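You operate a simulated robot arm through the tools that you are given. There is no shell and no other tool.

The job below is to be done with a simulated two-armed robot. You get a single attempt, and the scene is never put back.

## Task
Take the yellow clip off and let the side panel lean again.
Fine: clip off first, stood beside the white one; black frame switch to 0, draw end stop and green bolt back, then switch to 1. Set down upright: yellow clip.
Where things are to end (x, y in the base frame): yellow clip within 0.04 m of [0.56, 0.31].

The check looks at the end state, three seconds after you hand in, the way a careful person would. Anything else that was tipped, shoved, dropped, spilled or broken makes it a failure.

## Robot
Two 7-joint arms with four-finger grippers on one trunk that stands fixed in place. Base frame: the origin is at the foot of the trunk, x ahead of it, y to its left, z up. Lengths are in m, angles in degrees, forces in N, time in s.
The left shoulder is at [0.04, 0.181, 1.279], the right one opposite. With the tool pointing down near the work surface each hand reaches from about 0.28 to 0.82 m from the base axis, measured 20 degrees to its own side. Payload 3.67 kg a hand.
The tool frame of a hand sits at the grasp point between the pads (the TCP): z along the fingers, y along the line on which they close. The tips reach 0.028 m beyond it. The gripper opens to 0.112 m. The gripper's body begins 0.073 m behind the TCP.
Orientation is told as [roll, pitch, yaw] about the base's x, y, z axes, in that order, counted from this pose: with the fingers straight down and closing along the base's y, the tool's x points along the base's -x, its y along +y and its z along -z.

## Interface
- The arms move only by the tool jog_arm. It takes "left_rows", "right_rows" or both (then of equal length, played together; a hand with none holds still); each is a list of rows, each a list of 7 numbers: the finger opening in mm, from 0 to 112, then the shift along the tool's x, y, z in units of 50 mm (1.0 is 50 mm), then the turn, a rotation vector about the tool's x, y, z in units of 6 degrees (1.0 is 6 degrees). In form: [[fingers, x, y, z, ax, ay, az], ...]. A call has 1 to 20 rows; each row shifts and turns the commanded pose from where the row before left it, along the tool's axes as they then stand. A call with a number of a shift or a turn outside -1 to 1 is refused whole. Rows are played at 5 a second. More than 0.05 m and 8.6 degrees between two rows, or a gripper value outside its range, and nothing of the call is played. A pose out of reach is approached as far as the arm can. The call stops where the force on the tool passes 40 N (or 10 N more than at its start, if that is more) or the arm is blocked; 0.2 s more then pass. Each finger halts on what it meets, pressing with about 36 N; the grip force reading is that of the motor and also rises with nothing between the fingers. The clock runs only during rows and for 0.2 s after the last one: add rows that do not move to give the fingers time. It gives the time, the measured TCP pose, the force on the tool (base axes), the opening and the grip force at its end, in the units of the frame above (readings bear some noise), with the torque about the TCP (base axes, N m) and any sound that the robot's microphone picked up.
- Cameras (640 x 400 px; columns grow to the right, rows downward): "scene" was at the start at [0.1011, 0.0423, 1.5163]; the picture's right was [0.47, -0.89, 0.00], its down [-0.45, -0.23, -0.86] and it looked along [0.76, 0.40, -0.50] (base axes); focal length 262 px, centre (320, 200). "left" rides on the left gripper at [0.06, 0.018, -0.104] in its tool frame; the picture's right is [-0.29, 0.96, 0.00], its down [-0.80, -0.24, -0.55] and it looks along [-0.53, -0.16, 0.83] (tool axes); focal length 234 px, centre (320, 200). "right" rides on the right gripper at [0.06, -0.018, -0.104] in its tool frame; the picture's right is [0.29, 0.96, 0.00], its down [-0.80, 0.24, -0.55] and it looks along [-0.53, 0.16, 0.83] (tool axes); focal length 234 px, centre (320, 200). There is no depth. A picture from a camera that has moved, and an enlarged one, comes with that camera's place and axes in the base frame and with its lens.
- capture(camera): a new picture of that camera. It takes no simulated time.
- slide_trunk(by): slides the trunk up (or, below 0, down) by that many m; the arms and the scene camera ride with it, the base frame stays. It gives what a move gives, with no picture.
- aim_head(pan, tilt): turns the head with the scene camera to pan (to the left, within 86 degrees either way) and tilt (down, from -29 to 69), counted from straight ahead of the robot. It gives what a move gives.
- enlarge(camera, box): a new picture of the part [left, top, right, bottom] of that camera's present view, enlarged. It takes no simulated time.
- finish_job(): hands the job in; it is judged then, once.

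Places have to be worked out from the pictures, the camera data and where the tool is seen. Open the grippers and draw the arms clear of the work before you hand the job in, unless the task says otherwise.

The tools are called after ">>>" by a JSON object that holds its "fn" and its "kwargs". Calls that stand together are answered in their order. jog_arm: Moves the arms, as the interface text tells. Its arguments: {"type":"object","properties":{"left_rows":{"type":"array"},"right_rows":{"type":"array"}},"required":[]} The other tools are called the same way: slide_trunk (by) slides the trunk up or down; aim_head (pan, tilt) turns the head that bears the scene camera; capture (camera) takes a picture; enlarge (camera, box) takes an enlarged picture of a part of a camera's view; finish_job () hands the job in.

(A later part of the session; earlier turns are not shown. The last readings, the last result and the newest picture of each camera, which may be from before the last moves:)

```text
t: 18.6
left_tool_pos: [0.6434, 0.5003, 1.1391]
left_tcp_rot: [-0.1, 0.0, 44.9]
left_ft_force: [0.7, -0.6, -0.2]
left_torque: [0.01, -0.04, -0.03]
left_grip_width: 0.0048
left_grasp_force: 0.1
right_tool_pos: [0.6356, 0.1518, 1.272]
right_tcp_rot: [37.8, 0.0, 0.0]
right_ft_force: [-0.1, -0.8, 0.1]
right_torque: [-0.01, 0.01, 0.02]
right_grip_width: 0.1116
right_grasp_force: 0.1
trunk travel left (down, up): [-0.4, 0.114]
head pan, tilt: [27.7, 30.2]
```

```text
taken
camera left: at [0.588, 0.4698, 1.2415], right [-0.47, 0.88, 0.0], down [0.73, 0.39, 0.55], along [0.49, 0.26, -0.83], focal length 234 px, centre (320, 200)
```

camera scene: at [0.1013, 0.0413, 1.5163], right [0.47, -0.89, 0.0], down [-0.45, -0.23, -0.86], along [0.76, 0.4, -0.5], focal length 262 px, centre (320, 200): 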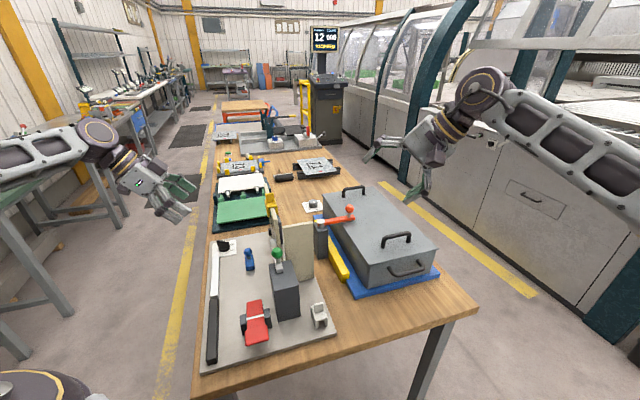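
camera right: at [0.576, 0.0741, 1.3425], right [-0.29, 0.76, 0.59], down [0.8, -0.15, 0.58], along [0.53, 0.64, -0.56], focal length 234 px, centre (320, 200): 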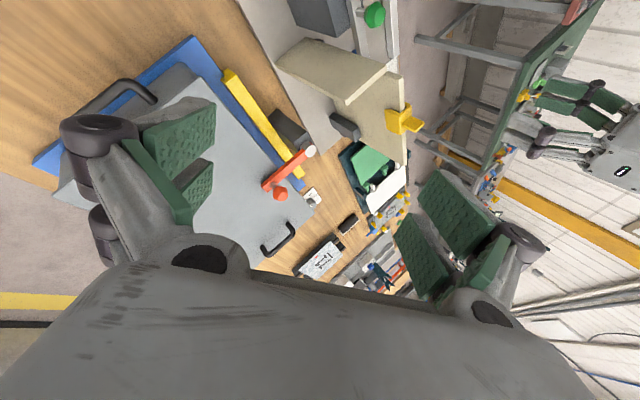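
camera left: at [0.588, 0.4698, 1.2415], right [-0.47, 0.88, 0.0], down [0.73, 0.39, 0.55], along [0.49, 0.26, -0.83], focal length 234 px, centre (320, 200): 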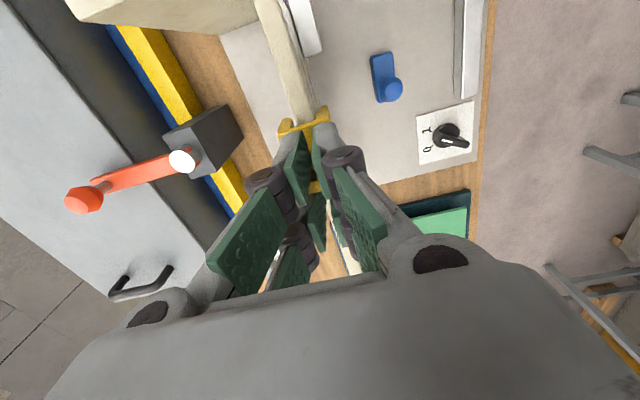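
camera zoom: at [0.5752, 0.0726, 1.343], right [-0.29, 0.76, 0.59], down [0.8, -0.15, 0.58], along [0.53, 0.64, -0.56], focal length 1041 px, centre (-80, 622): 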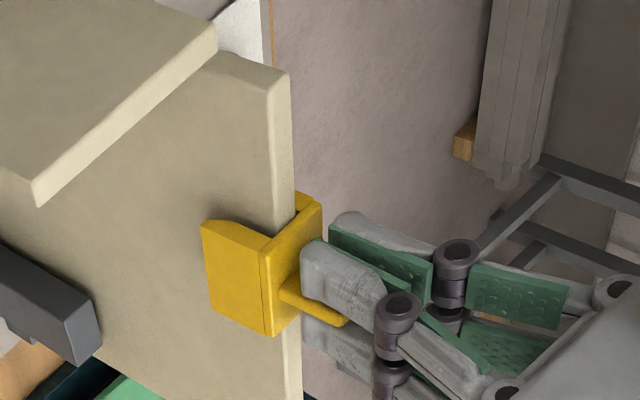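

The pads are forked: the thin tab slipped into the gap between the two prongs of each finger. I open to 45 mm, shift 11 mm along the panel so one prong pair lies square on the tab, and close again.

>>> {"fn": "jog_arm", "kwargs": {"left_rows": [[25, 0, 0, 0, 0, 0, 0], [45, 0, 0, 0, 0, 0, 0], [45, 0, 0, 0, 0, 0, 0], [45, -0.12, 0, 0, 0, 0, 0], [45, -0.12, 0, 0, 0, 0, 0], [45, 0, 0, 0, 0, 0, 0]]}}

>>> {"fn": "enlarge", "kwargs": {"camera": "left", "box": [220, 100, 440, 240]}}

>>> {"fn": "enlarge", "kwargs": {"camera": "right", "box": [350, 60, 470, 150]}}

```text
t: 20.0
left_tool_pos: [0.6528, 0.5087, 1.1384]
left_tcp_rot: [0.1, 0.0, 44.9]
left_ft_force: [-0.8, 0.7, 0.4]
left_torque: [0.03, -0.01, 0.0]
left_grip_width: 0.0451
left_grasp_force: 0.0
right_tool_pos: [0.6361, 0.1519, 1.2715]
right_tcp_rot: [37.8, 0.0, -0.1]
right_ft_force: [0.1, 0.3, -0.4]
right_torque: [0.0, 0.02, 0.01]
right_grip_width: 0.1119
right_grasp_force: 0.1
trunk travel left (down, up): [-0.4, 0.114]
head pan, tilt: [27.7, 30.2]
```

```text
2.86 times, centred on (330, 170) of left
camera zoom: at [0.5968, 0.4788, 1.2415], right [-0.47, 0.88, 0.0], down [0.73, 0.39, 0.55], along [0.49, 0.26, -0.83], focal length 669 px, centre (291, 286)
```

zoom: 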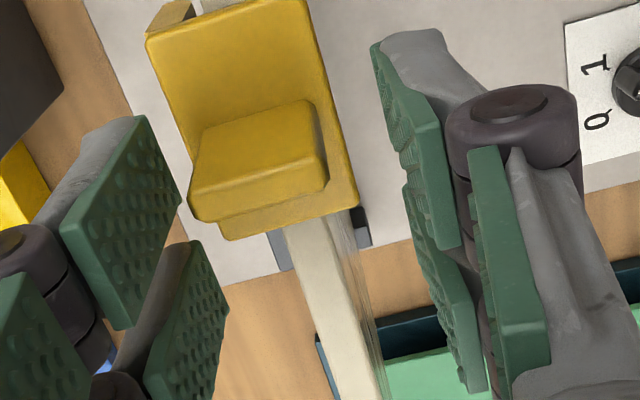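

```text
4.44 times, centred on (410, 105) of right
camera zoom: at [0.575, 0.0726, 1.3431], right [-0.29, 0.76, 0.59], down [0.8, -0.15, 0.58], along [0.53, 0.64, -0.56], focal length 1041 px, centre (-80, 622)
```

zoom: 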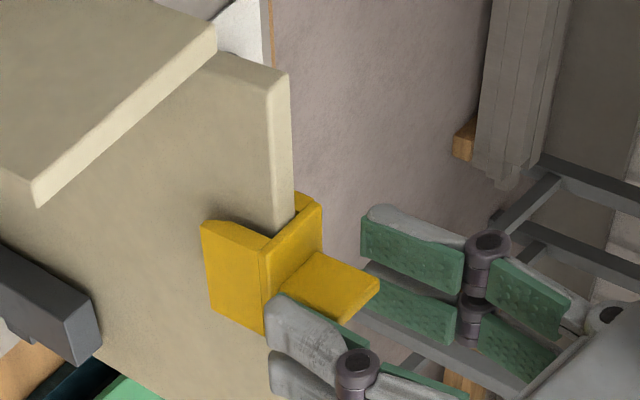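

The near prong pair is now in line with the tab. I close on it.

>>> {"fn": "jog_arm", "kwargs": {"left_rows": [[35, 0, 0, 0, 0, 0, 0], [28, 0, 0, 0, 0, 0, 0], [22, 0, 0, 0, 0, 0, 0], [15, 0, 0, 0, 0, 0, 0], [10, 0, 0, 0, 0, 0, 0], [5, 0, 0, 0, 0, 0, 0], [5, 0, 0, 0, 0, 0, 0]]}}

>>> {"fn": "enlarge", "kwargs": {"camera": "left", "box": [220, 100, 440, 240]}}

>>> {"fn": "enlarge", "kwargs": {"camera": "right", "box": [350, 60, 470, 150]}}

```text
t: 21.6
left_tool_pos: [0.6518, 0.5093, 1.1388]
left_tcp_rot: [0.0, 0.0, 45.0]
left_ft_force: [0.2, -0.4, 0.7]
left_torque: [-0.04, 0.01, -0.03]
left_grip_width: 0.025
left_grasp_force: 36.4
right_tool_pos: [0.6364, 0.1509, 1.2714]
right_tcp_rot: [37.8, 0.0, 0.0]
right_ft_force: [0.1, 0.5, -0.4]
right_torque: [-0.01, -0.03, 0.0]
right_grip_width: 0.1118
right_grasp_force: 0.1
trunk travel left (down, up): [-0.4, 0.114]
head pan, tilt: [27.7, 30.2]
```

```text
2.86 times, centred on (330, 170) of left
camera zoom: at [0.5968, 0.4786, 1.2414], right [-0.47, 0.88, 0.0], down [0.73, 0.39, 0.55], along [0.49, 0.26, -0.83], focal length 669 px, centre (291, 286)
```

zoom: 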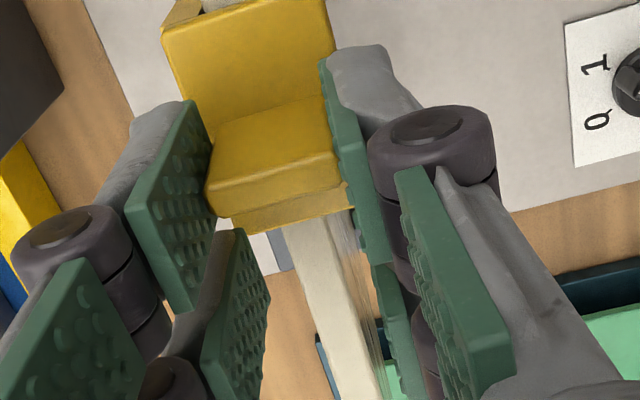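

```text
4.44 times, centred on (410, 105) of right
camera zoom: at [0.5751, 0.0725, 1.343], right [-0.29, 0.76, 0.59], down [0.8, -0.15, 0.58], along [0.53, 0.64, -0.56], focal length 1041 px, centre (-80, 622)
```

zoom: 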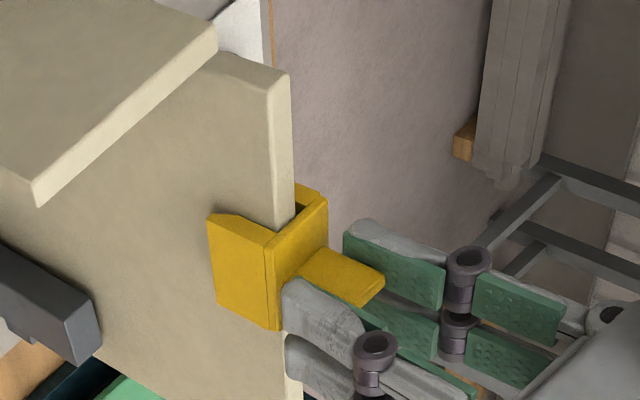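

The tab is held at 25 mm with 36 N. I lift slowly 2 cm and check that the clip slides off and the panel stays down.

>>> {"fn": "jog_arm", "kwargs": {"left_rows": [[5, 0, 0, -0.1, 0, 0, 0], [5, 0, 0, -0.1, 0, 0, 0], [5, 0, 0, -0.1, 0, 0, 0], [5, 0, 0, -0.1, 0, 0, 0], [5, 0, 0, 0, 0, 0, 0]]}}

>>> {"fn": "enlarge", "kwargs": {"camera": "right", "box": [310, 20, 510, 160]}}

```text
t: 22.8
left_tool_pos: [0.6523, 0.509, 1.1592]
left_tcp_rot: [0.1, 0.0, 44.9]
left_ft_force: [0.3, 0.3, -0.8]
left_torque: [0.02, 0.01, 0.01]
left_grip_width: 0.0247
left_grasp_force: 35.8
right_tool_pos: [0.6353, 0.1514, 1.2717]
right_tcp_rot: [37.8, 0.0, 0.0]
right_ft_force: [-0.1, -0.7, -0.6]
right_torque: [-0.02, 0.0, 0.03]
right_grip_width: 0.1118
right_grasp_force: 0.1
trunk travel left (down, up): [-0.4, 0.114]
head pan, tilt: [27.7, 30.2]
```

```text
2.86 times, centred on (410, 90) of right
camera zoom: at [0.5753, 0.0727, 1.3429], right [-0.29, 0.76, 0.59], down [0.8, -0.15, 0.58], along [0.53, 0.64, -0.56], focal length 669 px, centre (63, 514)
```

zoom: 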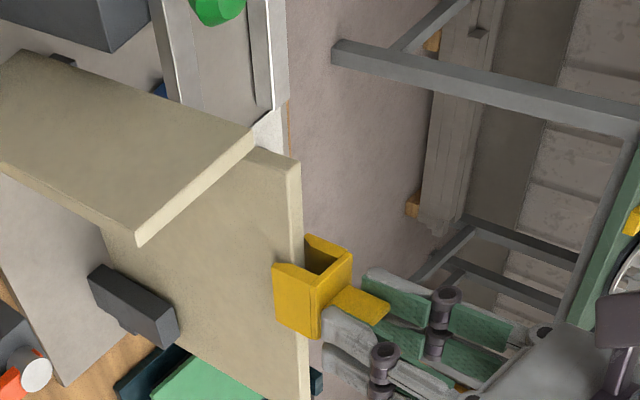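

The clip is coming off and the panel stays put. I lift it clear to z≈1.28 and at the same time withdraw the right hand out of the way.

>>> {"fn": "jog_arm", "kwargs": {"left_rows": [[5, 0, 0, -0.4, 0, 0, 0], [5, 0, 0, -0.6, 0, 0, 0], [5, 0, 0, -0.7, 0, 0, 0], [5, 0, 0, -0.7, 0, 0, 0], [5, 0, 0, 0, 0, 0, 0], [5, 0, 0, 0, 0, 0, 0], [5, 0, 0, 0, 0, 0, 0], [5, 0, 0, 0, 0, 0, 0], [5, 0, 0, 0, 0, 0, 0], [5, 0, 0, 0, 0, 0, 0], [5, 0, 0, 0, 0, 0, 0], [5, 0, 0, 0, 0, 0, 0], [5, 0, 0, 0, 0, 0, 0], [5, 0, 0, 0, 0, 0, 0], [5, 0, 0, 0, 0, 0, 0], [5, 0, 0, 0, 0, 0, 0], [5, 0, 0, 0, 0, 0, 0]], "right_rows": [[112, 0.9, 0, 0, 0, 0, 0], [112, 0.9, 0, 0, 0, 0, 0], [112, 0.9, 0, 0, 0, 0, 0], [112, 0.9, 0, 0, 0, 0, 0], [112, 0.9, 0, 0, 0, 0, 0], [112, 0, 0, 0, 0.9, 0, 0], [112, 0, 0, 0, 0.9, 0, 0], [112, 0, 0, 0, 0.9, 0, 0], [112, 0, 0, 0, 0.9, 0, 0], [112, 0, 0, 0, 0.9, 0, 0], [112, 0, 0, 0, 0.9, 0, 0], [112, 0, 0, 0, 0.9, 0, 0], [112, 0, -0.9, 0, 0, 0, 0], [112, 0, -0.9, 0, 0, 0, 0], [112, 0, -0.9, 0, 0, 0, 0], [112, 0, -0.9, 0, 0, 0, 0], [112, 0, -0.9, 0, 0, 0, 0]]}}

>>> {"fn": "capture", "kwargs": {"camera": "scene"}}

>>> {"fn": "capture", "kwargs": {"camera": "left"}}

```text
t: 26.4
left_tool_pos: [0.6517, 0.5068, 1.2793]
left_tcp_rot: [0.1, -0.1, 44.9]
left_ft_force: [-1.1, -0.5, -0.4]
left_torque: [0.04, 0.01, 0.01]
left_grip_width: 0.0247
left_grasp_force: 36.0
right_tool_pos: [0.4115, -0.0759, 1.269]
right_tcp_rot: [0.1, 0.0, 0.1]
right_ft_force: [-0.4, -1.4, 0.2]
right_torque: [0.02, -0.03, -0.02]
right_grip_width: 0.1122
right_grasp_force: 0.0
trunk travel left (down, up): [-0.4, 0.114]
head pan, tilt: [27.7, 30.2]
```

```text
taken
camera scene: at [0.1006, 0.0394, 1.5164], right [0.47, -0.89, 0.0], down [-0.45, -0.23, -0.86], along [0.76, 0.4, -0.5], focal length 262 px, centre (320, 200)
```

scene: 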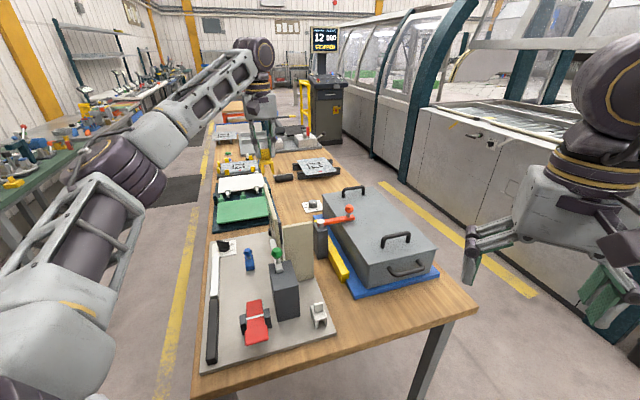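

```text
taken
camera left: at [0.5959, 0.4751, 1.383], right [-0.47, 0.88, 0.0], down [0.73, 0.39, 0.56], along [0.49, 0.26, -0.83], focal length 234 px, centre (320, 200)
```

left: 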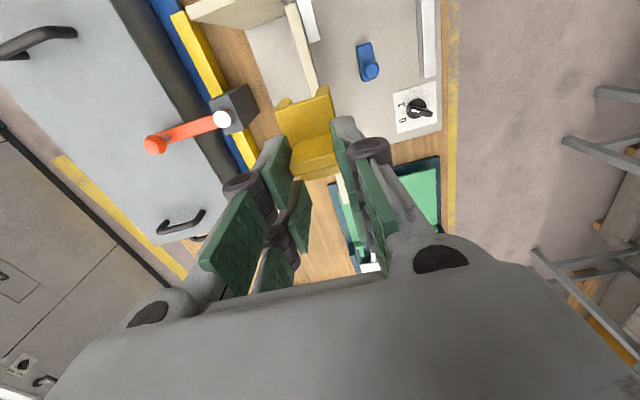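

The clip is held firmly. I carry it at height over to above the free spot next to the white clip.

>>> {"fn": "jog_arm", "kwargs": {"left_rows": [[5, 0.4, -0.15, 0, 0, 0, 0], [5, 0.7, -0.27, 0, 0, 0, 0], [5, 0.8, -0.31, 0, 0, 0, 0], [5, 0.8, -0.31, 0, 0, 0, 0], [5, 0.7, -0.27, 0, 0, 0, 0], [5, 0.454, -0.176, 0, 0, 0, 0], [5, 0, 0, 0, 0, 0, 0], [5, 0, 0, 0, 0, 0, 0]]}}

>>> {"fn": "capture", "kwargs": {"camera": "scene"}}

>>> {"fn": "capture", "kwargs": {"camera": "left"}}

```text
t: 28.2
left_tool_pos: [0.5684, 0.3217, 1.2783]
left_tcp_rot: [0.0, 0.1, 44.8]
left_ft_force: [-0.5, -0.6, -0.1]
left_torque: [-0.02, 0.02, 0.02]
left_grip_width: 0.0247
left_grasp_force: 36.4
right_tool_pos: [0.4118, -0.0757, 1.2697]
right_tcp_rot: [0.1, -0.1, 0.0]
right_ft_force: [0.0, 0.0, -0.2]
right_torque: [0.0, 0.0, -0.02]
right_grip_width: 0.1119
right_grasp_force: 0.0
trunk travel left (down, up): [-0.4, 0.114]
head pan, tilt: [27.7, 30.2]
```

```text
taken
camera scene: at [0.1011, 0.0421, 1.5163], right [0.47, -0.89, 0.0], down [-0.45, -0.23, -0.86], along [0.76, 0.4, -0.5], focal length 262 px, centre (320, 200)
```

scene: 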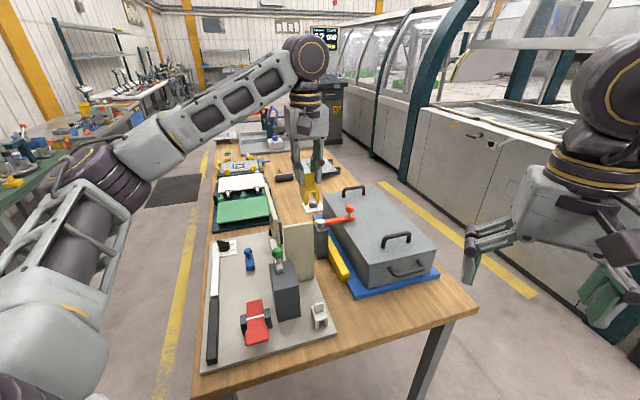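

```text
taken
camera left: at [0.513, 0.29, 1.3813], right [-0.47, 0.88, 0.0], down [0.73, 0.39, 0.55], along [0.49, 0.26, -0.83], focal length 234 px, centre (320, 200)
```

left: 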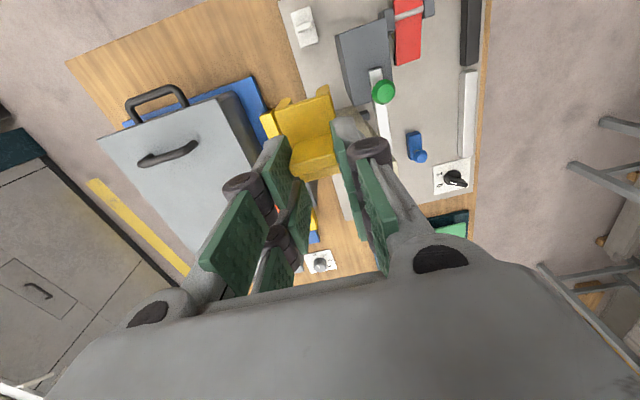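

I zoom on the landing area to check the gap to the white clip, the block and the plain panel.

>>> {"fn": "enlarge", "kwargs": {"camera": "left", "box": [250, 0, 410, 120]}}

>>> {"fn": "enlarge", "kwargs": {"camera": "scene", "box": [255, 225, 345, 345]}}

```text
3.33 times, centred on (330, 60) of left
camera zoom: at [0.513, 0.29, 1.3813], right [-0.47, 0.88, 0.0], down [0.73, 0.39, 0.55], along [0.49, 0.26, -0.83], focal length 781 px, centre (287, 667)
```

zoom: 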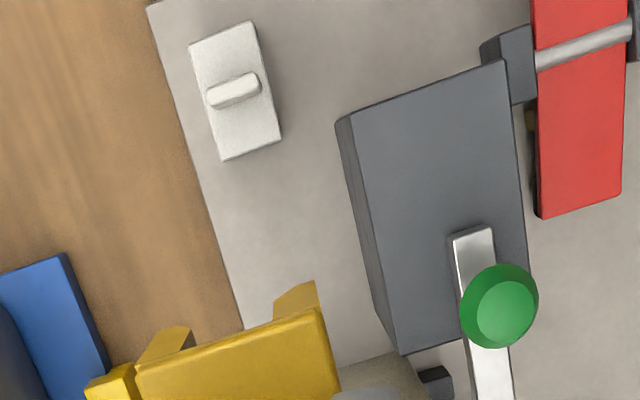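

```text
3.33 times, centred on (300, 285) of scene
camera zoom: at [0.1011, 0.0421, 1.5163], right [0.47, -0.89, 0.0], down [-0.45, -0.23, -0.86], along [0.76, 0.4, -0.5], focal length 874 px, centre (387, -83)
```

zoom: 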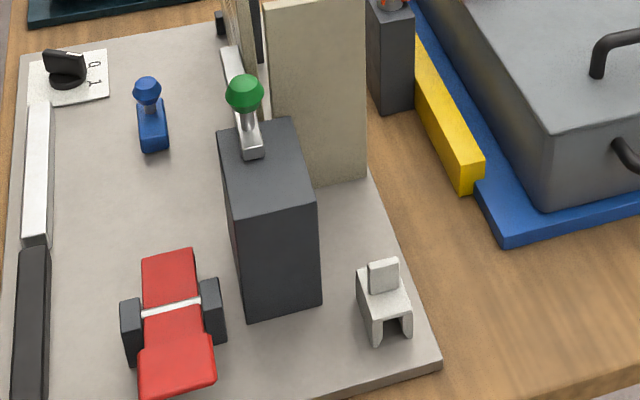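

The white clip is at (0.506, 0.259), the block's near face at y'≈-0.135 and the plate edge beyond; the spot is free. I nudge 1 cm away from the block and go down to about 2 cm above the plate.

>>> {"fn": "jog_arm", "kwargs": {"left_rows": [[5, 0.085, -0.17, 0.3, 0, 0, 0], [5, 0, 0, 0.8, 0, 0, 0], [5, 0, 0, 0.9, 0, 0, 0], [5, 0, 0, 0.9, 0, 0, 0], [5, 0, 0, 0.9, 0, 0, 0], [5, 0, 0, 0.9, 0, 0, 0], [5, 0, 0, 0.8, 0, 0, 0], [5, 0, 0, 0.5, 0, 0, 0], [5, 0, 0, 0.2, 0, 0, 0], [5, 0, 0, 0, 0, 0, 0]]}}

>>> {"fn": "enlarge", "kwargs": {"camera": "scene", "box": [265, 225, 345, 325]}}

>>> {"fn": "capture", "kwargs": {"camera": "left"}}

```text
t: 30.4
left_tool_pos: [0.5718, 0.3109, 0.9679]
left_tcp_rot: [0.0, 0.0, 44.9]
left_ft_force: [-0.3, -0.3, -0.6]
left_torque: [0.01, 0.0, -0.01]
left_grip_width: 0.0247
left_grasp_force: 35.6
right_tool_pos: [0.4126, -0.0743, 1.2693]
right_tcp_rot: [0.0, 0.0, 0.1]
right_ft_force: [0.0, 0.3, 0.5]
right_torque: [-0.01, -0.02, 0.02]
right_grip_width: 0.1121
right_grasp_force: 0.0
trunk travel left (down, up): [-0.4, 0.114]
head pan, tilt: [27.7, 30.2]
```

```text
4.00 times, centred on (305, 275) of scene
camera zoom: at [0.1011, 0.0421, 1.5163], right [0.47, -0.89, 0.0], down [-0.45, -0.23, -0.86], along [0.76, 0.4, -0.5], focal length 1049 px, centre (380, -100)
```

zoom: 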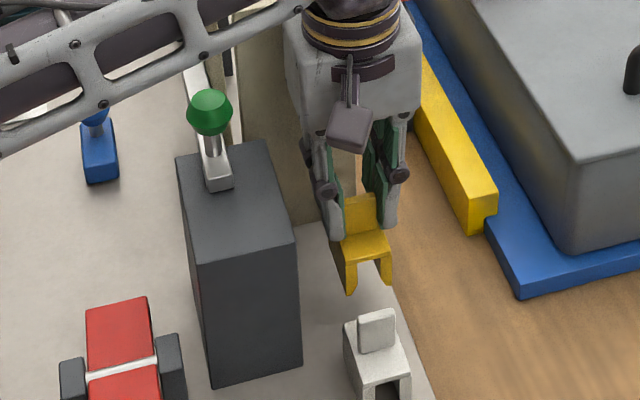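

```text
taken
camera left: at [0.5164, 0.2809, 1.0713], right [-0.47, 0.88, 0.0], down [0.73, 0.39, 0.55], along [0.49, 0.26, -0.83], focal length 234 px, centre (320, 200)
```

left: 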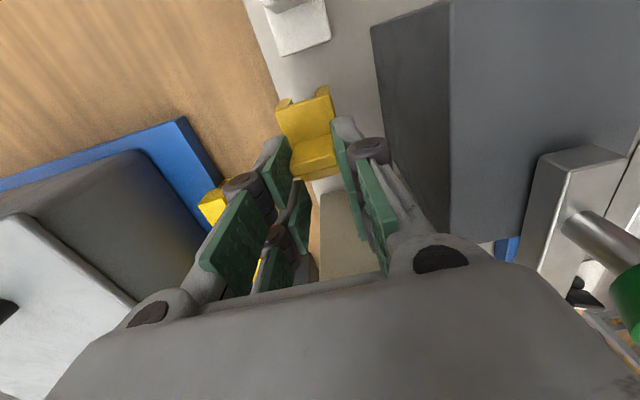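

I zoom in to check the leg nearest the plate edge before setting down.

>>> {"fn": "enlarge", "kwargs": {"camera": "left", "box": [230, 20, 390, 140]}}

>>> {"fn": "enlarge", "kwargs": {"camera": "scene", "box": [325, 265, 385, 310]}}

```text
3.33 times, centred on (310, 80) of left
camera zoom: at [0.5164, 0.2809, 1.0713], right [-0.47, 0.88, 0.0], down [0.73, 0.39, 0.55], along [0.49, 0.26, -0.83], focal length 781 px, centre (353, 600)
```

zoom: 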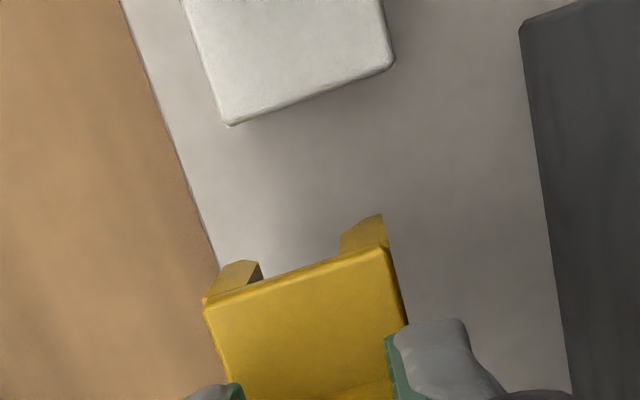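

```text
8.89 times, centred on (355, 288) of scene
camera zoom: at [0.1011, 0.0421, 1.5163], right [0.47, -0.89, 0.0], down [-0.45, -0.23, -0.86], along [0.76, 0.4, -0.5], focal length 2332 px, centre (9, -578)
```

zoom: 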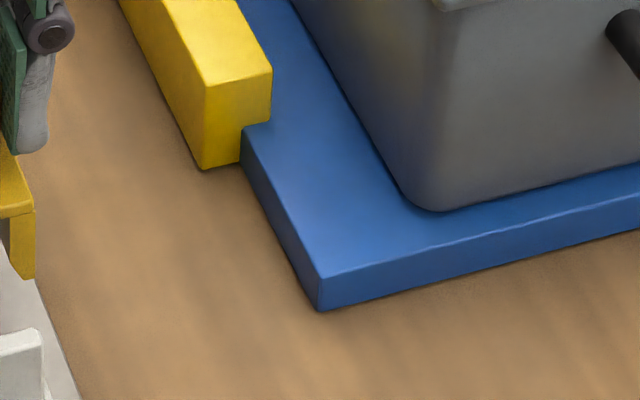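

The outer leg has about 7 mm to the plate edge, so I shift 4 mm inward and lower to just above the plate.

>>> {"fn": "jog_arm", "kwargs": {"left_rows": [[5, 0, 0.08, 0, 0, 0, 0], [5, 0, 0, 0.1, 0, 0, 0], [5, 0, 0, 0.1, 0, 0, 0], [5, 0, 0, 0.1, 0, 0, 0], [5, 0, 0, 0.1, 0, 0, 0], [5, 0, 0, 0.06, 0, 0, 0], [5, 0, 0, 0.04, 0, 0, 0], [5, 0, 0, 0, 0, 0, 0]]}}

>>> {"fn": "enlarge", "kwargs": {"camera": "scene", "box": [285, 255, 345, 330]}}

```text
t: 32.2
left_tool_pos: [0.5689, 0.3136, 0.9444]
left_tcp_rot: [0.0, -0.1, 44.9]
left_ft_force: [-0.6, 0.7, -1.1]
left_torque: [-0.02, -0.02, 0.0]
left_grip_width: 0.0247
left_grasp_force: 35.9
right_tool_pos: [0.4134, -0.0734, 1.2692]
right_tcp_rot: [0.0, 0.0, 0.0]
right_ft_force: [0.0, 0.5, -0.3]
right_torque: [-0.01, 0.0, -0.03]
right_grip_width: 0.1118
right_grasp_force: 0.1
trunk travel left (down, up): [-0.4, 0.114]
head pan, tilt: [27.7, 30.2]
```

```text
5.33 times, centred on (315, 292) of scene
camera zoom: at [0.1012, 0.0422, 1.5163], right [0.47, -0.89, 0.0], down [-0.45, -0.23, -0.86], along [0.76, 0.4, -0.5], focal length 1399 px, centre (347, -293)
```

zoom: 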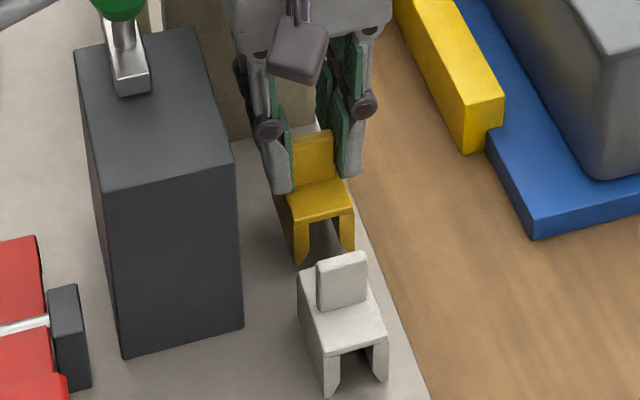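

It's nearly down. I go on in 2 mm steps, watching the vertical force.

>>> {"fn": "jog_arm", "kwargs": {"left_rows": [[5, 0, 0, 0.03, 0, 0, 0], [5, 0, 0, 0.03, 0, 0, 0], [5, 0, 0, 0.02, 0, 0, 0], [5, 0, 0, 0, 0, 0, 0]]}}

```text
t: 33.2
left_tool_pos: [0.5684, 0.3153, 0.94]
left_tcp_rot: [0.1, 0.1, 44.9]
left_ft_force: [-0.2, 0.4, -0.4]
left_torque: [-0.01, 0.03, 0.03]
left_grip_width: 0.0249
left_grasp_force: 35.6
right_tool_pos: [0.4135, -0.0755, 1.2688]
right_tcp_rot: [0.0, 0.0, 0.0]
right_ft_force: [-0.5, -0.1, -0.4]
right_torque: [0.03, 0.0, -0.02]
right_grip_width: 0.112
right_grasp_force: 0.1
trunk travel left (down, up): [-0.4, 0.114]
head pan, tilt: [27.7, 30.2]
```

No contact yet at z≈0.940; I continue in small steps.

>>> {"fn": "jog_arm", "kwargs": {"left_rows": [[5, 0, 0, 0.03, 0, 0, 0], [5, 0, 0, 0.03, 0, 0, 0], [5, 0, 0, 0, 0, 0, 0]]}}

>>> {"fn": "enlarge", "kwargs": {"camera": "scene", "box": [300, 265, 340, 315]}}

```text
t: 34.0
left_tool_pos: [0.5679, 0.3144, 0.9373]
left_tcp_rot: [0.0, 0.0, 44.9]
left_ft_force: [-0.2, 0.1, -1.0]
left_torque: [-0.03, 0.01, -0.01]
left_grip_width: 0.0248
left_grasp_force: 36.2
right_tool_pos: [0.4125, -0.0756, 1.2696]
right_tcp_rot: [0.0, 0.0, -0.1]
right_ft_force: [0.1, 0.0, -0.5]
right_torque: [-0.02, 0.02, 0.0]
right_grip_width: 0.112
right_grasp_force: 0.1
trunk travel left (down, up): [-0.4, 0.114]
head pan, tilt: [27.7, 30.2]
```

```text
8.00 times, centred on (320, 290) of scene
camera zoom: at [0.1011, 0.0422, 1.5163], right [0.47, -0.89, 0.0], down [-0.45, -0.23, -0.86], along [0.76, 0.4, -0.5], focal length 2099 px, centre (320, -520)
```

zoom: 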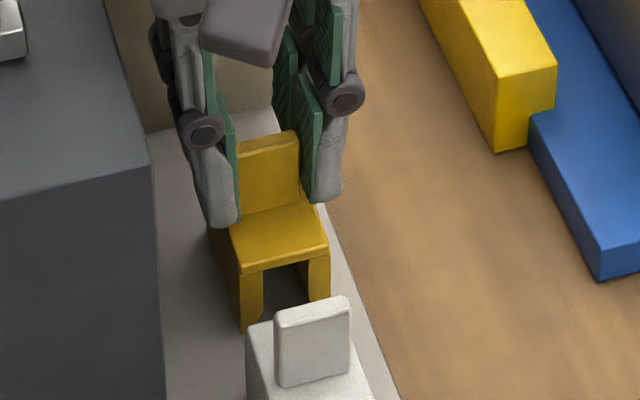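

Still hanging slightly. I lower further in 1–1.5 mm steps.

>>> {"fn": "jog_arm", "kwargs": {"left_rows": [[5, 0, 0, 0.03, 0, 0, 0], [5, 0, 0, 0.02, 0, 0, 0], [5, 0, 0, 0, 0, 0, 0]]}}

```text
t: 34.8
left_tool_pos: [0.5683, 0.315, 0.9371]
left_tcp_rot: [-0.2, -0.1, 44.9]
left_ft_force: [0.9, 0.9, 12.1]
left_torque: [-0.16, 0.18, 0.04]
left_grip_width: 0.0246
left_grasp_force: 35.7
right_tool_pos: [0.4121, -0.0747, 1.2708]
right_tcp_rot: [0.1, 0.0, 0.0]
right_ft_force: [0.0, -0.5, -0.9]
right_torque: [0.05, 0.01, 0.04]
right_grip_width: 0.1119
right_grasp_force: 0.1
trunk travel left (down, up): [-0.4, 0.114]
head pan, tilt: [27.7, 30.2]
```

Contact: 12 N upward. I ease up 1.5 mm, then open just enough to release (33 mm).

>>> {"fn": "jog_arm", "kwargs": {"left_rows": [[5, 0, 0, -0.03, 0, 0, 0], [20, 0, 0, 0, 0, 0, 0], [28, 0, 0, 0, 0, 0, 0], [34, 0, 0, 0, 0, 0, 0], [34, 0, 0, 0, 0, 0, 0]]}}

>>> {"fn": "enlarge", "kwargs": {"camera": "scene", "box": [300, 265, 340, 315]}}

>>> {"fn": "enlarge", "kwargs": {"camera": "left", "box": [230, 60, 430, 200]}}

```text
t: 36.0
left_tool_pos: [0.5692, 0.3141, 0.9353]
left_tcp_rot: [0.0, 0.0, 44.9]
left_ft_force: [-0.7, 0.0, -0.3]
left_torque: [0.01, -0.05, 0.01]
left_grip_width: 0.0341
left_grasp_force: 0.0
right_tool_pos: [0.413, -0.0745, 1.2693]
right_tcp_rot: [-0.1, 0.0, 0.1]
right_ft_force: [-0.2, -0.1, 0.0]
right_torque: [0.02, 0.0, 0.0]
right_grip_width: 0.1122
right_grasp_force: 0.1
trunk travel left (down, up): [-0.4, 0.114]
head pan, tilt: [27.7, 30.2]
```

```text
8.00 times, centred on (320, 290) of scene
camera zoom: at [0.1013, 0.0421, 1.5163], right [0.47, -0.89, 0.0], down [-0.45, -0.23, -0.86], along [0.76, 0.4, -0.5], focal length 2099 px, centre (320, -520)
```

zoom: 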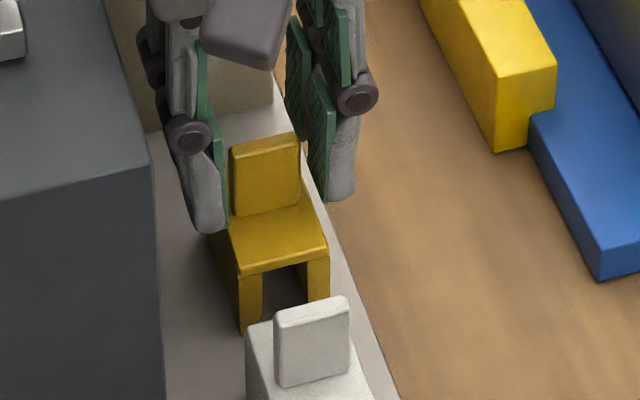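

```text
2.86 times, centred on (330, 130) of left
camera zoom: at [0.5132, 0.284, 1.0388], right [-0.47, 0.88, 0.0], down [0.73, 0.39, 0.55], along [0.49, 0.26, -0.83], focal length 669 px, centre (291, 400)
```

zoom: 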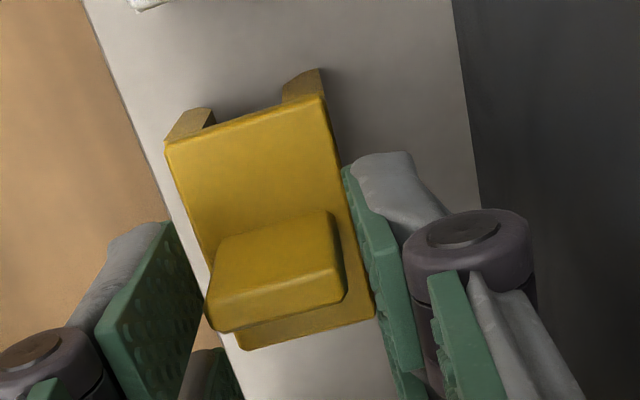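

The yellow clip stands upright beside the white one. I centre the pads 1.5 mm and raise the hand straight up.

>>> {"fn": "jog_arm", "kwargs": {"left_rows": [[36, 0, -0.03, 0, 0, 0, 0], [36, 0, 0, -0.2, 0, 0, 0], [36, 0, 0, -0.4, 0, 0, 0], [36, 0, 0, -0.8, 0, 0, 0], [36, 0, 0, -0.9, 0, 0, 0], [36, 0, 0, -0.9, 0, 0, 0], [36, 0, 0, -0.9, 0, 0, 0], [36, 0, 0, -0.9, 0, 0, 0], [36, 0, 0, -0.9, 0, 0, 0], [36, 0, 0, 0, 0, 0, 0]]}}

>>> {"fn": "capture", "kwargs": {"camera": "left"}}

>>> {"fn": "enlarge", "kwargs": {"camera": "scene", "box": [255, 225, 345, 345]}}

```text
t: 38.2
left_tool_pos: [0.5704, 0.3112, 1.2283]
left_tcp_rot: [0.0, 0.0, 45.0]
left_ft_force: [-0.3, 0.0, 0.6]
left_torque: [0.0, 0.03, 0.0]
left_grip_width: 0.036
left_grasp_force: 0.1
right_tool_pos: [0.4136, -0.0731, 1.2689]
right_tcp_rot: [0.0, 0.1, 0.1]
right_ft_force: [0.4, 0.4, 0.6]
right_torque: [0.0, 0.0, 0.0]
right_grip_width: 0.112
right_grasp_force: 0.0
trunk travel left (down, up): [-0.4, 0.114]
head pan, tilt: [27.7, 30.2]
```

```text
taken
camera left: at [0.5151, 0.2806, 1.3315], right [-0.47, 0.88, 0.0], down [0.73, 0.39, 0.55], along [0.49, 0.26, -0.83], focal length 234 px, centre (320, 200)
```

left: 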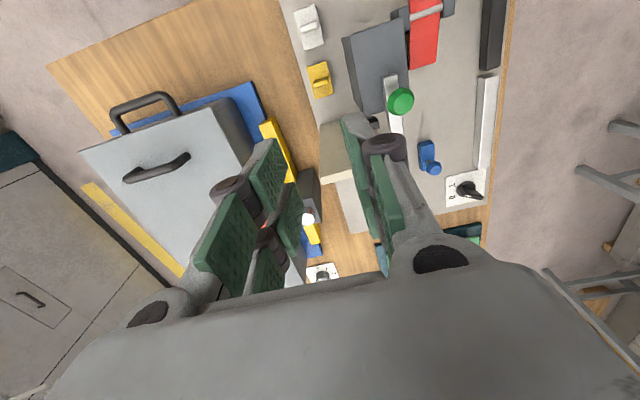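

```text
3.33 times, centred on (300, 285) of scene
camera zoom: at [0.1015, 0.0426, 1.5162], right [0.47, -0.88, 0.0], down [-0.45, -0.23, -0.86], along [0.76, 0.4, -0.5], focal length 874 px, centre (387, -83)
```

zoom: 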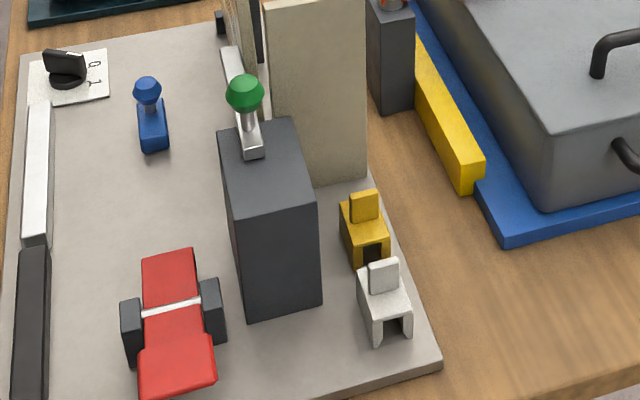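

The clip is standing where wanted. Next is the switch; I zoom in on it from here to fix its place.

>>> {"fn": "enlarge", "kwargs": {"camera": "left", "box": [400, 130, 500, 220]}}

>>> {"fn": "enlarge", "kwargs": {"camera": "scene", "box": [205, 230, 245, 260]}}

```text
4.44 times, centred on (450, 175) of left
camera zoom: at [0.5151, 0.2806, 1.3315], right [-0.47, 0.88, 0.0], down [0.73, 0.39, 0.55], along [0.49, 0.26, -0.83], focal length 1041 px, centre (-258, 311)
```

zoom: 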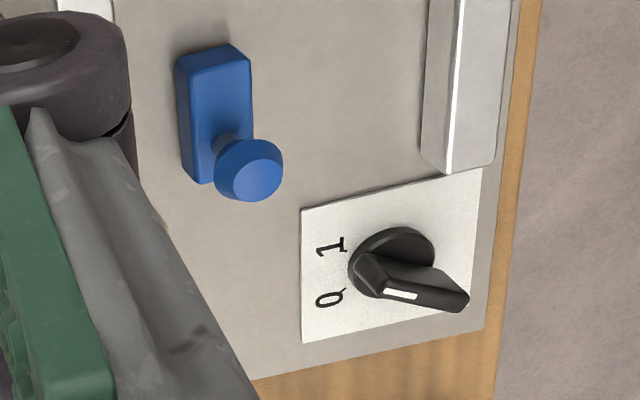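

```text
13.33 times, centred on (225, 245) of scene
camera zoom: at [0.1015, 0.0426, 1.5162], right [0.47, -0.88, 0.0], down [-0.45, -0.23, -0.86], along [0.76, 0.4, -0.5], focal length 3498 px, centre (1587, -400)
```

zoom: 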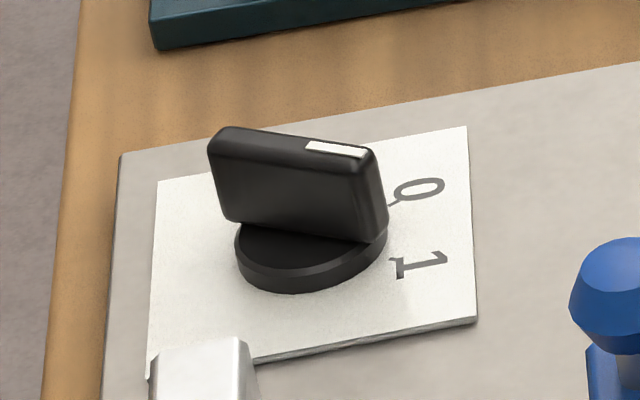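

Triangulated, the switch handle centre is near (0.599, 0.690), pointing along azimuth -76° (at "1"). I turn the left hand to yaw -75 at height, then will move over the switch.

>>> {"fn": "jog_arm", "kwargs": {"left_rows": [[60, 0, 0, -0.2, 0, 0, 1], [60, 0, 0, -0.2, 0, 0, 1], [60, 0, 0, 0, 0, 0, 1], [60, 0, 0, 0, 0, 0, 1], [60, 0, 0, 0, 0, 0, 1], [60, 0, 0, 0, 0, 0, 1], [60, 0, 0, 0, 0, 0, 1], [60, 0, 0, 0, 0, 0, 1], [60, 0, 0, 0, 0, 0, 1], [60, 0, 0, 0, 0, 0, 1], [60, 0, 0, 0, 0, 0, 1], [60, 0, 0, 0, 0, 0, 1], [60, 0, 0, 0, 0, 0, 1], [60, 0, 0, 0, 0, 0, 1], [60, 0, 0, 0, 0, 0, 1], [60, 0, 0, 0, 0, 0, 1], [60, 0, 0, 0, 0, 0, 1], [60, 0, 0, 0, 0, 0, 1], [60, 0, 0, 0, 0, 0, 1], [60, 0, 0, 0, 0, 0, 1]]}}

```text
t: 42.4
left_tool_pos: [0.5686, 0.3134, 1.2515]
left_tcp_rot: [0.0, 0.0, -75.2]
left_ft_force: [0.9, -0.3, 0.9]
left_torque: [-0.01, -0.01, 0.0]
left_grip_width: 0.0605
left_grasp_force: 0.1
right_tool_pos: [0.4134, -0.0744, 1.2704]
right_tcp_rot: [0.0, 0.0, -0.1]
right_ft_force: [0.3, 0.0, 1.1]
right_torque: [-0.03, 0.01, -0.01]
right_grip_width: 0.112
right_grasp_force: 0.2
trunk travel left (down, up): [-0.4, 0.114]
head pan, tilt: [27.7, 30.2]
```

Now I move across at height and down to z≈1.10 short of the switch, so the hand camera looks straight down on it.

>>> {"fn": "jog_arm", "kwargs": {"left_rows": [[40, 0.853, 0.203, 0, 0, 0, 0], [40, 0.853, 0.203, 0, 0, 0, 0], [40, 0.853, 0.203, 0, 0, 0, 0], [40, 0.853, 0.203, 0, 0, 0, 0], [40, 0.853, 0.203, 0, 0, 0, 0], [40, 0.853, 0.203, 0, 0, 0, 0], [40, 0.853, 0.203, 0, 0, 0, 0], [40, 0, 0, 0.9, 0, 0, 0], [40, 0, 0, 0.9, 0, 0, 0], [40, 0, 0, 0.9, 0, 0, 0], [40, 0, 0, 0, 0, 0, 0]]}}

>>> {"fn": "capture", "kwargs": {"camera": "left"}}

```text
t: 44.8
left_tool_pos: [0.5603, 0.6198, 1.1139]
left_tcp_rot: [0.0, 0.0, -75.1]
left_ft_force: [0.0, -0.7, 0.1]
left_torque: [0.03, 0.05, -0.03]
left_grip_width: 0.04
left_grasp_force: 0.0
right_tool_pos: [0.4132, -0.0752, 1.2686]
right_tcp_rot: [0.1, 0.0, -0.1]
right_ft_force: [-0.7, 0.5, 0.2]
right_torque: [0.0, 0.05, 0.04]
right_grip_width: 0.1122
right_grasp_force: 0.2
trunk travel left (down, up): [-0.4, 0.114]
head pan, tilt: [27.7, 30.2]
```

```text
taken
camera left: at [0.5607, 0.6808, 1.2174], right [1.0, -0.03, 0.0], down [-0.03, -0.83, 0.55], along [-0.02, -0.55, -0.83], focal length 234 px, centre (320, 200)
```

left: 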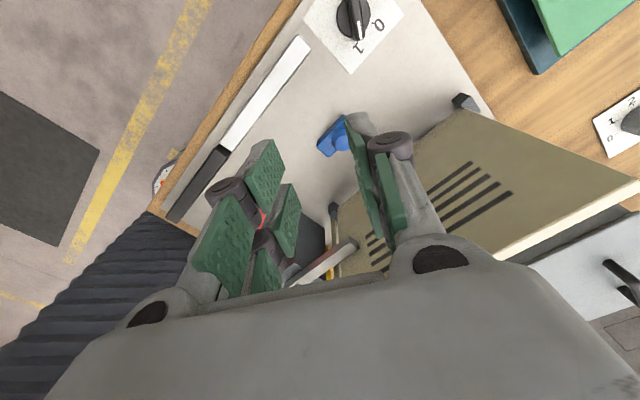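

>>> {"fn": "enlarge", "kwargs": {"camera": "left", "box": [290, 0, 410, 80]}}

>>> {"fn": "enlarge", "kwargs": {"camera": "left", "box": [290, 90, 410, 180]}}

```text
5.00 times, centred on (350, 40) of left
camera zoom: at [0.5607, 0.6808, 1.2174], right [1.0, -0.03, 0.0], down [-0.03, -0.83, 0.55], along [-0.02, -0.55, -0.83], focal length 1171 px, centre (170, 1000)
```

zoom: 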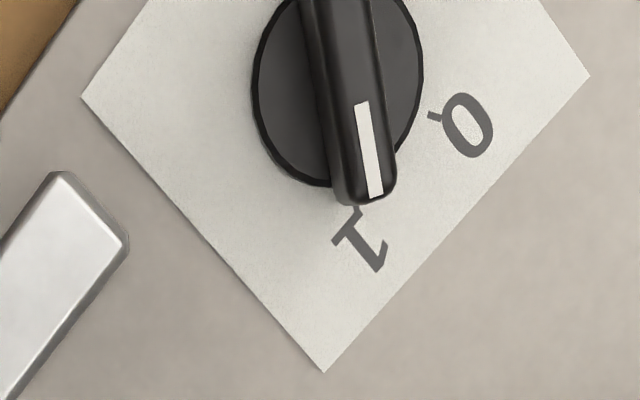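

```text
4.44 times, centred on (350, 135) of left
camera zoom: at [0.5607, 0.6808, 1.2174], right [1.0, -0.03, 0.0], down [-0.03, -0.83, 0.55], along [-0.02, -0.55, -0.83], focal length 1041 px, centre (187, 489)
```

zoom: 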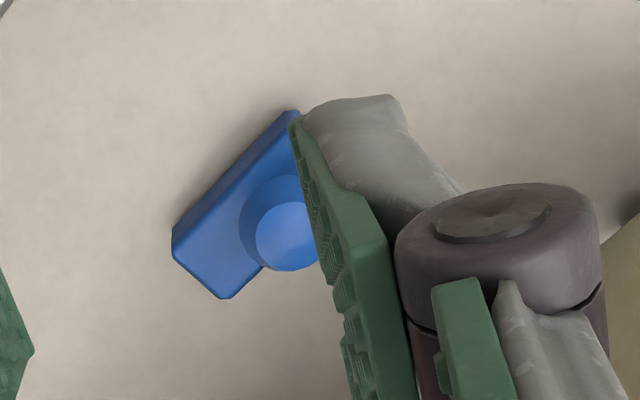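

From right above, the switch centre is at about (0.600, 0.706), the mark pointing at 1 (az ≈ -73°) and label 0 at az ≈ -12°, so about 60° to turn. Because of reach I tilt the hand 12° outward and go over the switch at z≈1.01.

>>> {"fn": "jog_arm", "kwargs": {"left_rows": [[40, 0, 0, 0, -1, 0, 0], [40, 0, 0, 0, -1, 0, 0], [40, 0.489, 0.251, 0.735, 0, 0, 0], [40, 0.489, 0.251, 0.735, 0, 0, 0], [40, 0.489, 0.251, 0.735, 0, 0, 0], [40, 0, 0, 0, 0, 0, 0]]}}

>>> {"fn": "capture", "kwargs": {"camera": "left"}}

>>> {"fn": "enlarge", "kwargs": {"camera": "scene", "box": [180, 195, 260, 265]}}

```text
t: 46.2
left_tool_pos: [0.6024, 0.7058, 1.0156]
left_tcp_rot: [11.9, -0.1, -75.1]
left_ft_force: [0.3, 0.0, 0.2]
left_torque: [0.04, -0.03, 0.01]
left_grip_width: 0.04
left_grasp_force: 0.1
right_tool_pos: [0.4124, -0.0742, 1.2697]
right_tcp_rot: [0.0, 0.0, 0.0]
right_ft_force: [-0.6, 0.4, 0.0]
right_torque: [0.0, 0.02, 0.04]
right_grip_width: 0.112
right_grasp_force: 0.1
trunk travel left (down, up): [-0.4, 0.114]
head pan, tilt: [27.7, 30.2]
```

```text
taken
camera left: at [0.5812, 0.7614, 1.1206], right [0.98, -0.04, 0.2], down [-0.13, -0.86, 0.49], along [0.15, -0.51, -0.85], focal length 234 px, centre (320, 200)
```

left: 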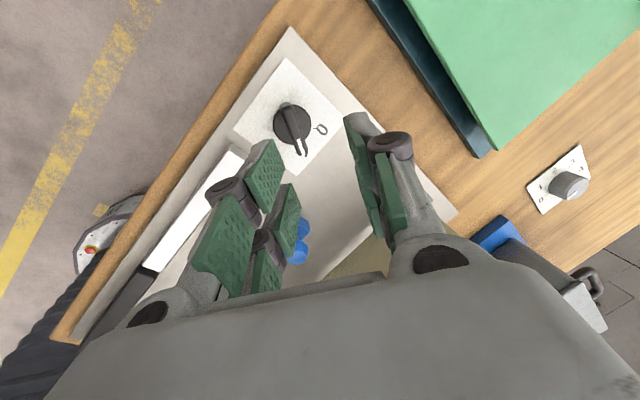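

```text
5.71 times, centred on (220, 230) of scene
camera zoom: at [0.1008, 0.0421, 1.5163], right [0.47, -0.88, 0.0], down [-0.45, -0.23, -0.86], along [0.76, 0.4, -0.5], focal length 1499 px, centre (891, 29)
```

zoom: 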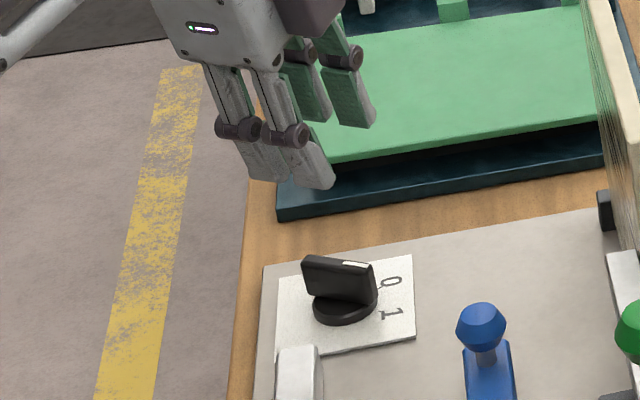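

The centre from this view is (0.600, 0.707), matching. I lower straight down over the handle to z≈0.917 with 40 mm opening, allowing for the tilt.

>>> {"fn": "jog_arm", "kwargs": {"left_rows": [[40, 0.04, -0.08, 0, 0, 0, 0], [40, 0, -0.104, 0.489, 0, 0, 0], [40, 0, -0.104, 0.489, 0, 0, 0], [40, 0, -0.104, 0.489, 0, 0, 0], [40, 0, -0.1, 0.45, 0, 0, 0], [40, 0, 0, 0, 0, 0, 0]]}}

>>> {"fn": "capture", "kwargs": {"camera": "left"}}

>>> {"fn": "enlarge", "kwargs": {"camera": "scene", "box": [190, 215, 270, 275]}}

```text
t: 47.6
left_tool_pos: [0.5983, 0.7067, 0.917]
left_tcp_rot: [12.1, 0.0, -75.1]
left_ft_force: [0.2, 0.4, 0.4]
left_torque: [0.01, 0.0, 0.02]
left_grip_width: 0.04
left_grasp_force: 0.0
right_tool_pos: [0.4132, -0.0743, 1.2687]
right_tcp_rot: [0.1, 0.0, 0.0]
right_ft_force: [0.3, 0.3, 0.0]
right_torque: [0.0, 0.01, -0.03]
right_grip_width: 0.1122
right_grasp_force: 0.0
trunk travel left (down, up): [-0.4, 0.114]
head pan, tilt: [27.7, 30.2]
```

```text
taken
camera left: at [0.5778, 0.7623, 1.0221], right [0.98, -0.04, 0.2], down [-0.13, -0.86, 0.49], along [0.15, -0.51, -0.85], focal length 234 px, centre (320, 200)
```

left: 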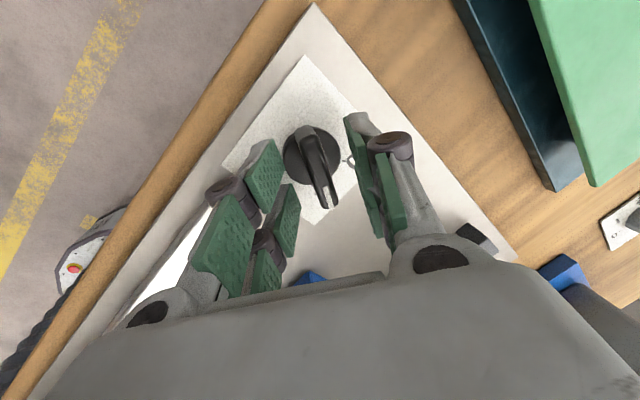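

```text
6.67 times, centred on (230, 245) of scene
camera zoom: at [0.1008, 0.0421, 1.5163], right [0.47, -0.88, 0.0], down [-0.45, -0.23, -0.86], along [0.76, 0.4, -0.5], focal length 1749 px, centre (920, -100)
```

zoom: 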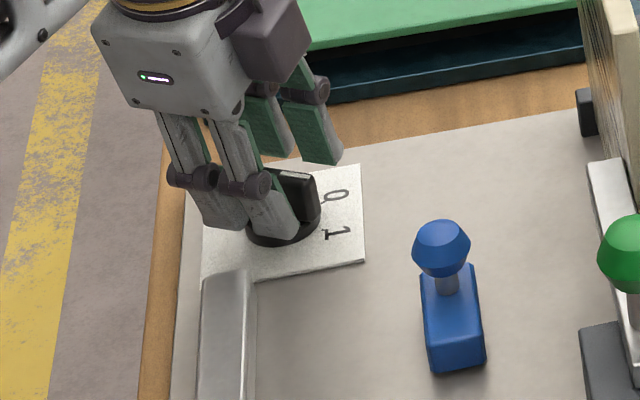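

The fingers straddle the handle. I shift 4 mm toward the disk's centre and close to 22 mm to form a light cage.

>>> {"fn": "jog_arm", "kwargs": {"left_rows": [[40, 0.08, 0, 0, 0, 0, 0], [32, 0, 0, 0, 0, 0, 0], [26, 0, 0, 0, 0, 0, 0], [22, 0, 0, 0, 0, 0, 0], [22, 0, 0, 0, 0, 0, 0]]}}

>>> {"fn": "enlarge", "kwargs": {"camera": "left", "box": [240, 80, 420, 220]}}

```text
t: 48.8
left_tool_pos: [0.5959, 0.7094, 0.9164]
left_tcp_rot: [12.1, -0.1, -75.1]
left_ft_force: [0.1, 0.2, -0.1]
left_torque: [-0.03, 0.01, 0.03]
left_grip_width: 0.0218
left_grasp_force: 0.1
right_tool_pos: [0.4132, -0.0741, 1.2692]
right_tcp_rot: [0.0, -0.1, 0.1]
right_ft_force: [-0.1, 0.5, -0.4]
right_torque: [-0.01, 0.04, -0.01]
right_grip_width: 0.112
right_grasp_force: 0.1
trunk travel left (down, up): [-0.4, 0.114]
head pan, tilt: [27.7, 30.2]
```

```text
2.86 times, centred on (330, 150) of left
camera zoom: at [0.5764, 0.7657, 1.0218], right [0.98, -0.04, 0.2], down [-0.13, -0.86, 0.49], along [0.15, -0.51, -0.85], focal length 669 px, centre (291, 343)
```

zoom: 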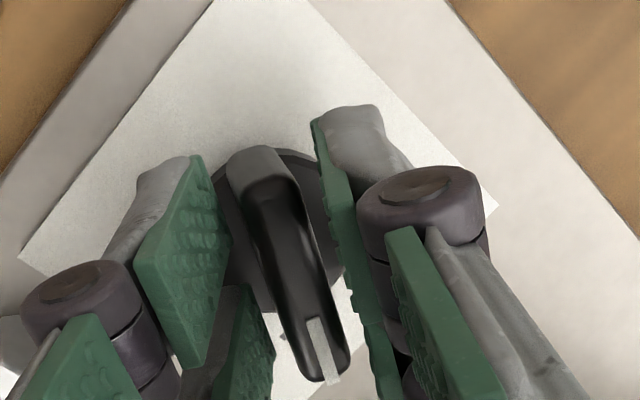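

The handle sits centred in the cage. I tighten to 20 mm and turn 30° counter-clockwise about the vertical, then check.

>>> {"fn": "jog_arm", "kwargs": {"left_rows": [[20, 0, 0, 0, 0, 0, 0], [20, 0, 0, 0, 0, 0.208, -0.978], [20, 0, 0, 0, 0, 0.208, -0.978], [20, 0, 0, 0, 0, 0.208, -0.978], [20, 0, 0, 0, 0, 0.208, -0.978], [20, 0, 0, 0, 0, 0.208, -0.978], [20, 0, 0, 0, 0, 0, 0]]}}

>>> {"fn": "enlarge", "kwargs": {"camera": "left", "box": [240, 80, 420, 220]}}

```text
t: 50.4
left_tool_pos: [0.5951, 0.7123, 0.9172]
left_tcp_rot: [12.0, 0.0, -44.9]
left_ft_force: [-0.6, -0.5, 0.0]
left_torque: [-0.02, -0.03, -0.05]
left_grip_width: 0.0204
left_grasp_force: 0.2
right_tool_pos: [0.4119, -0.0744, 1.2701]
right_tcp_rot: [0.0, 0.0, 0.0]
right_ft_force: [0.0, -0.6, 0.0]
right_torque: [0.04, 0.02, 0.01]
right_grip_width: 0.1119
right_grasp_force: 0.0
trunk travel left (down, up): [-0.4, 0.114]
head pan, tilt: [27.7, 30.2]
```

```text
2.86 times, centred on (330, 150) of left
camera zoom: at [0.5499, 0.7489, 1.0217], right [0.87, 0.46, 0.2], down [0.32, -0.81, 0.49], along [0.39, -0.36, -0.85], focal length 669 px, centre (291, 343)
```

zoom: 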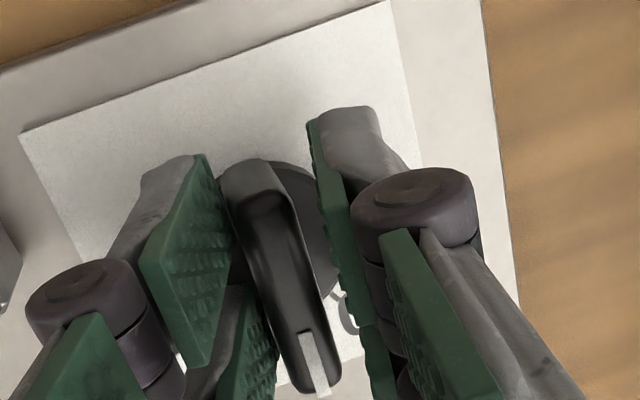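

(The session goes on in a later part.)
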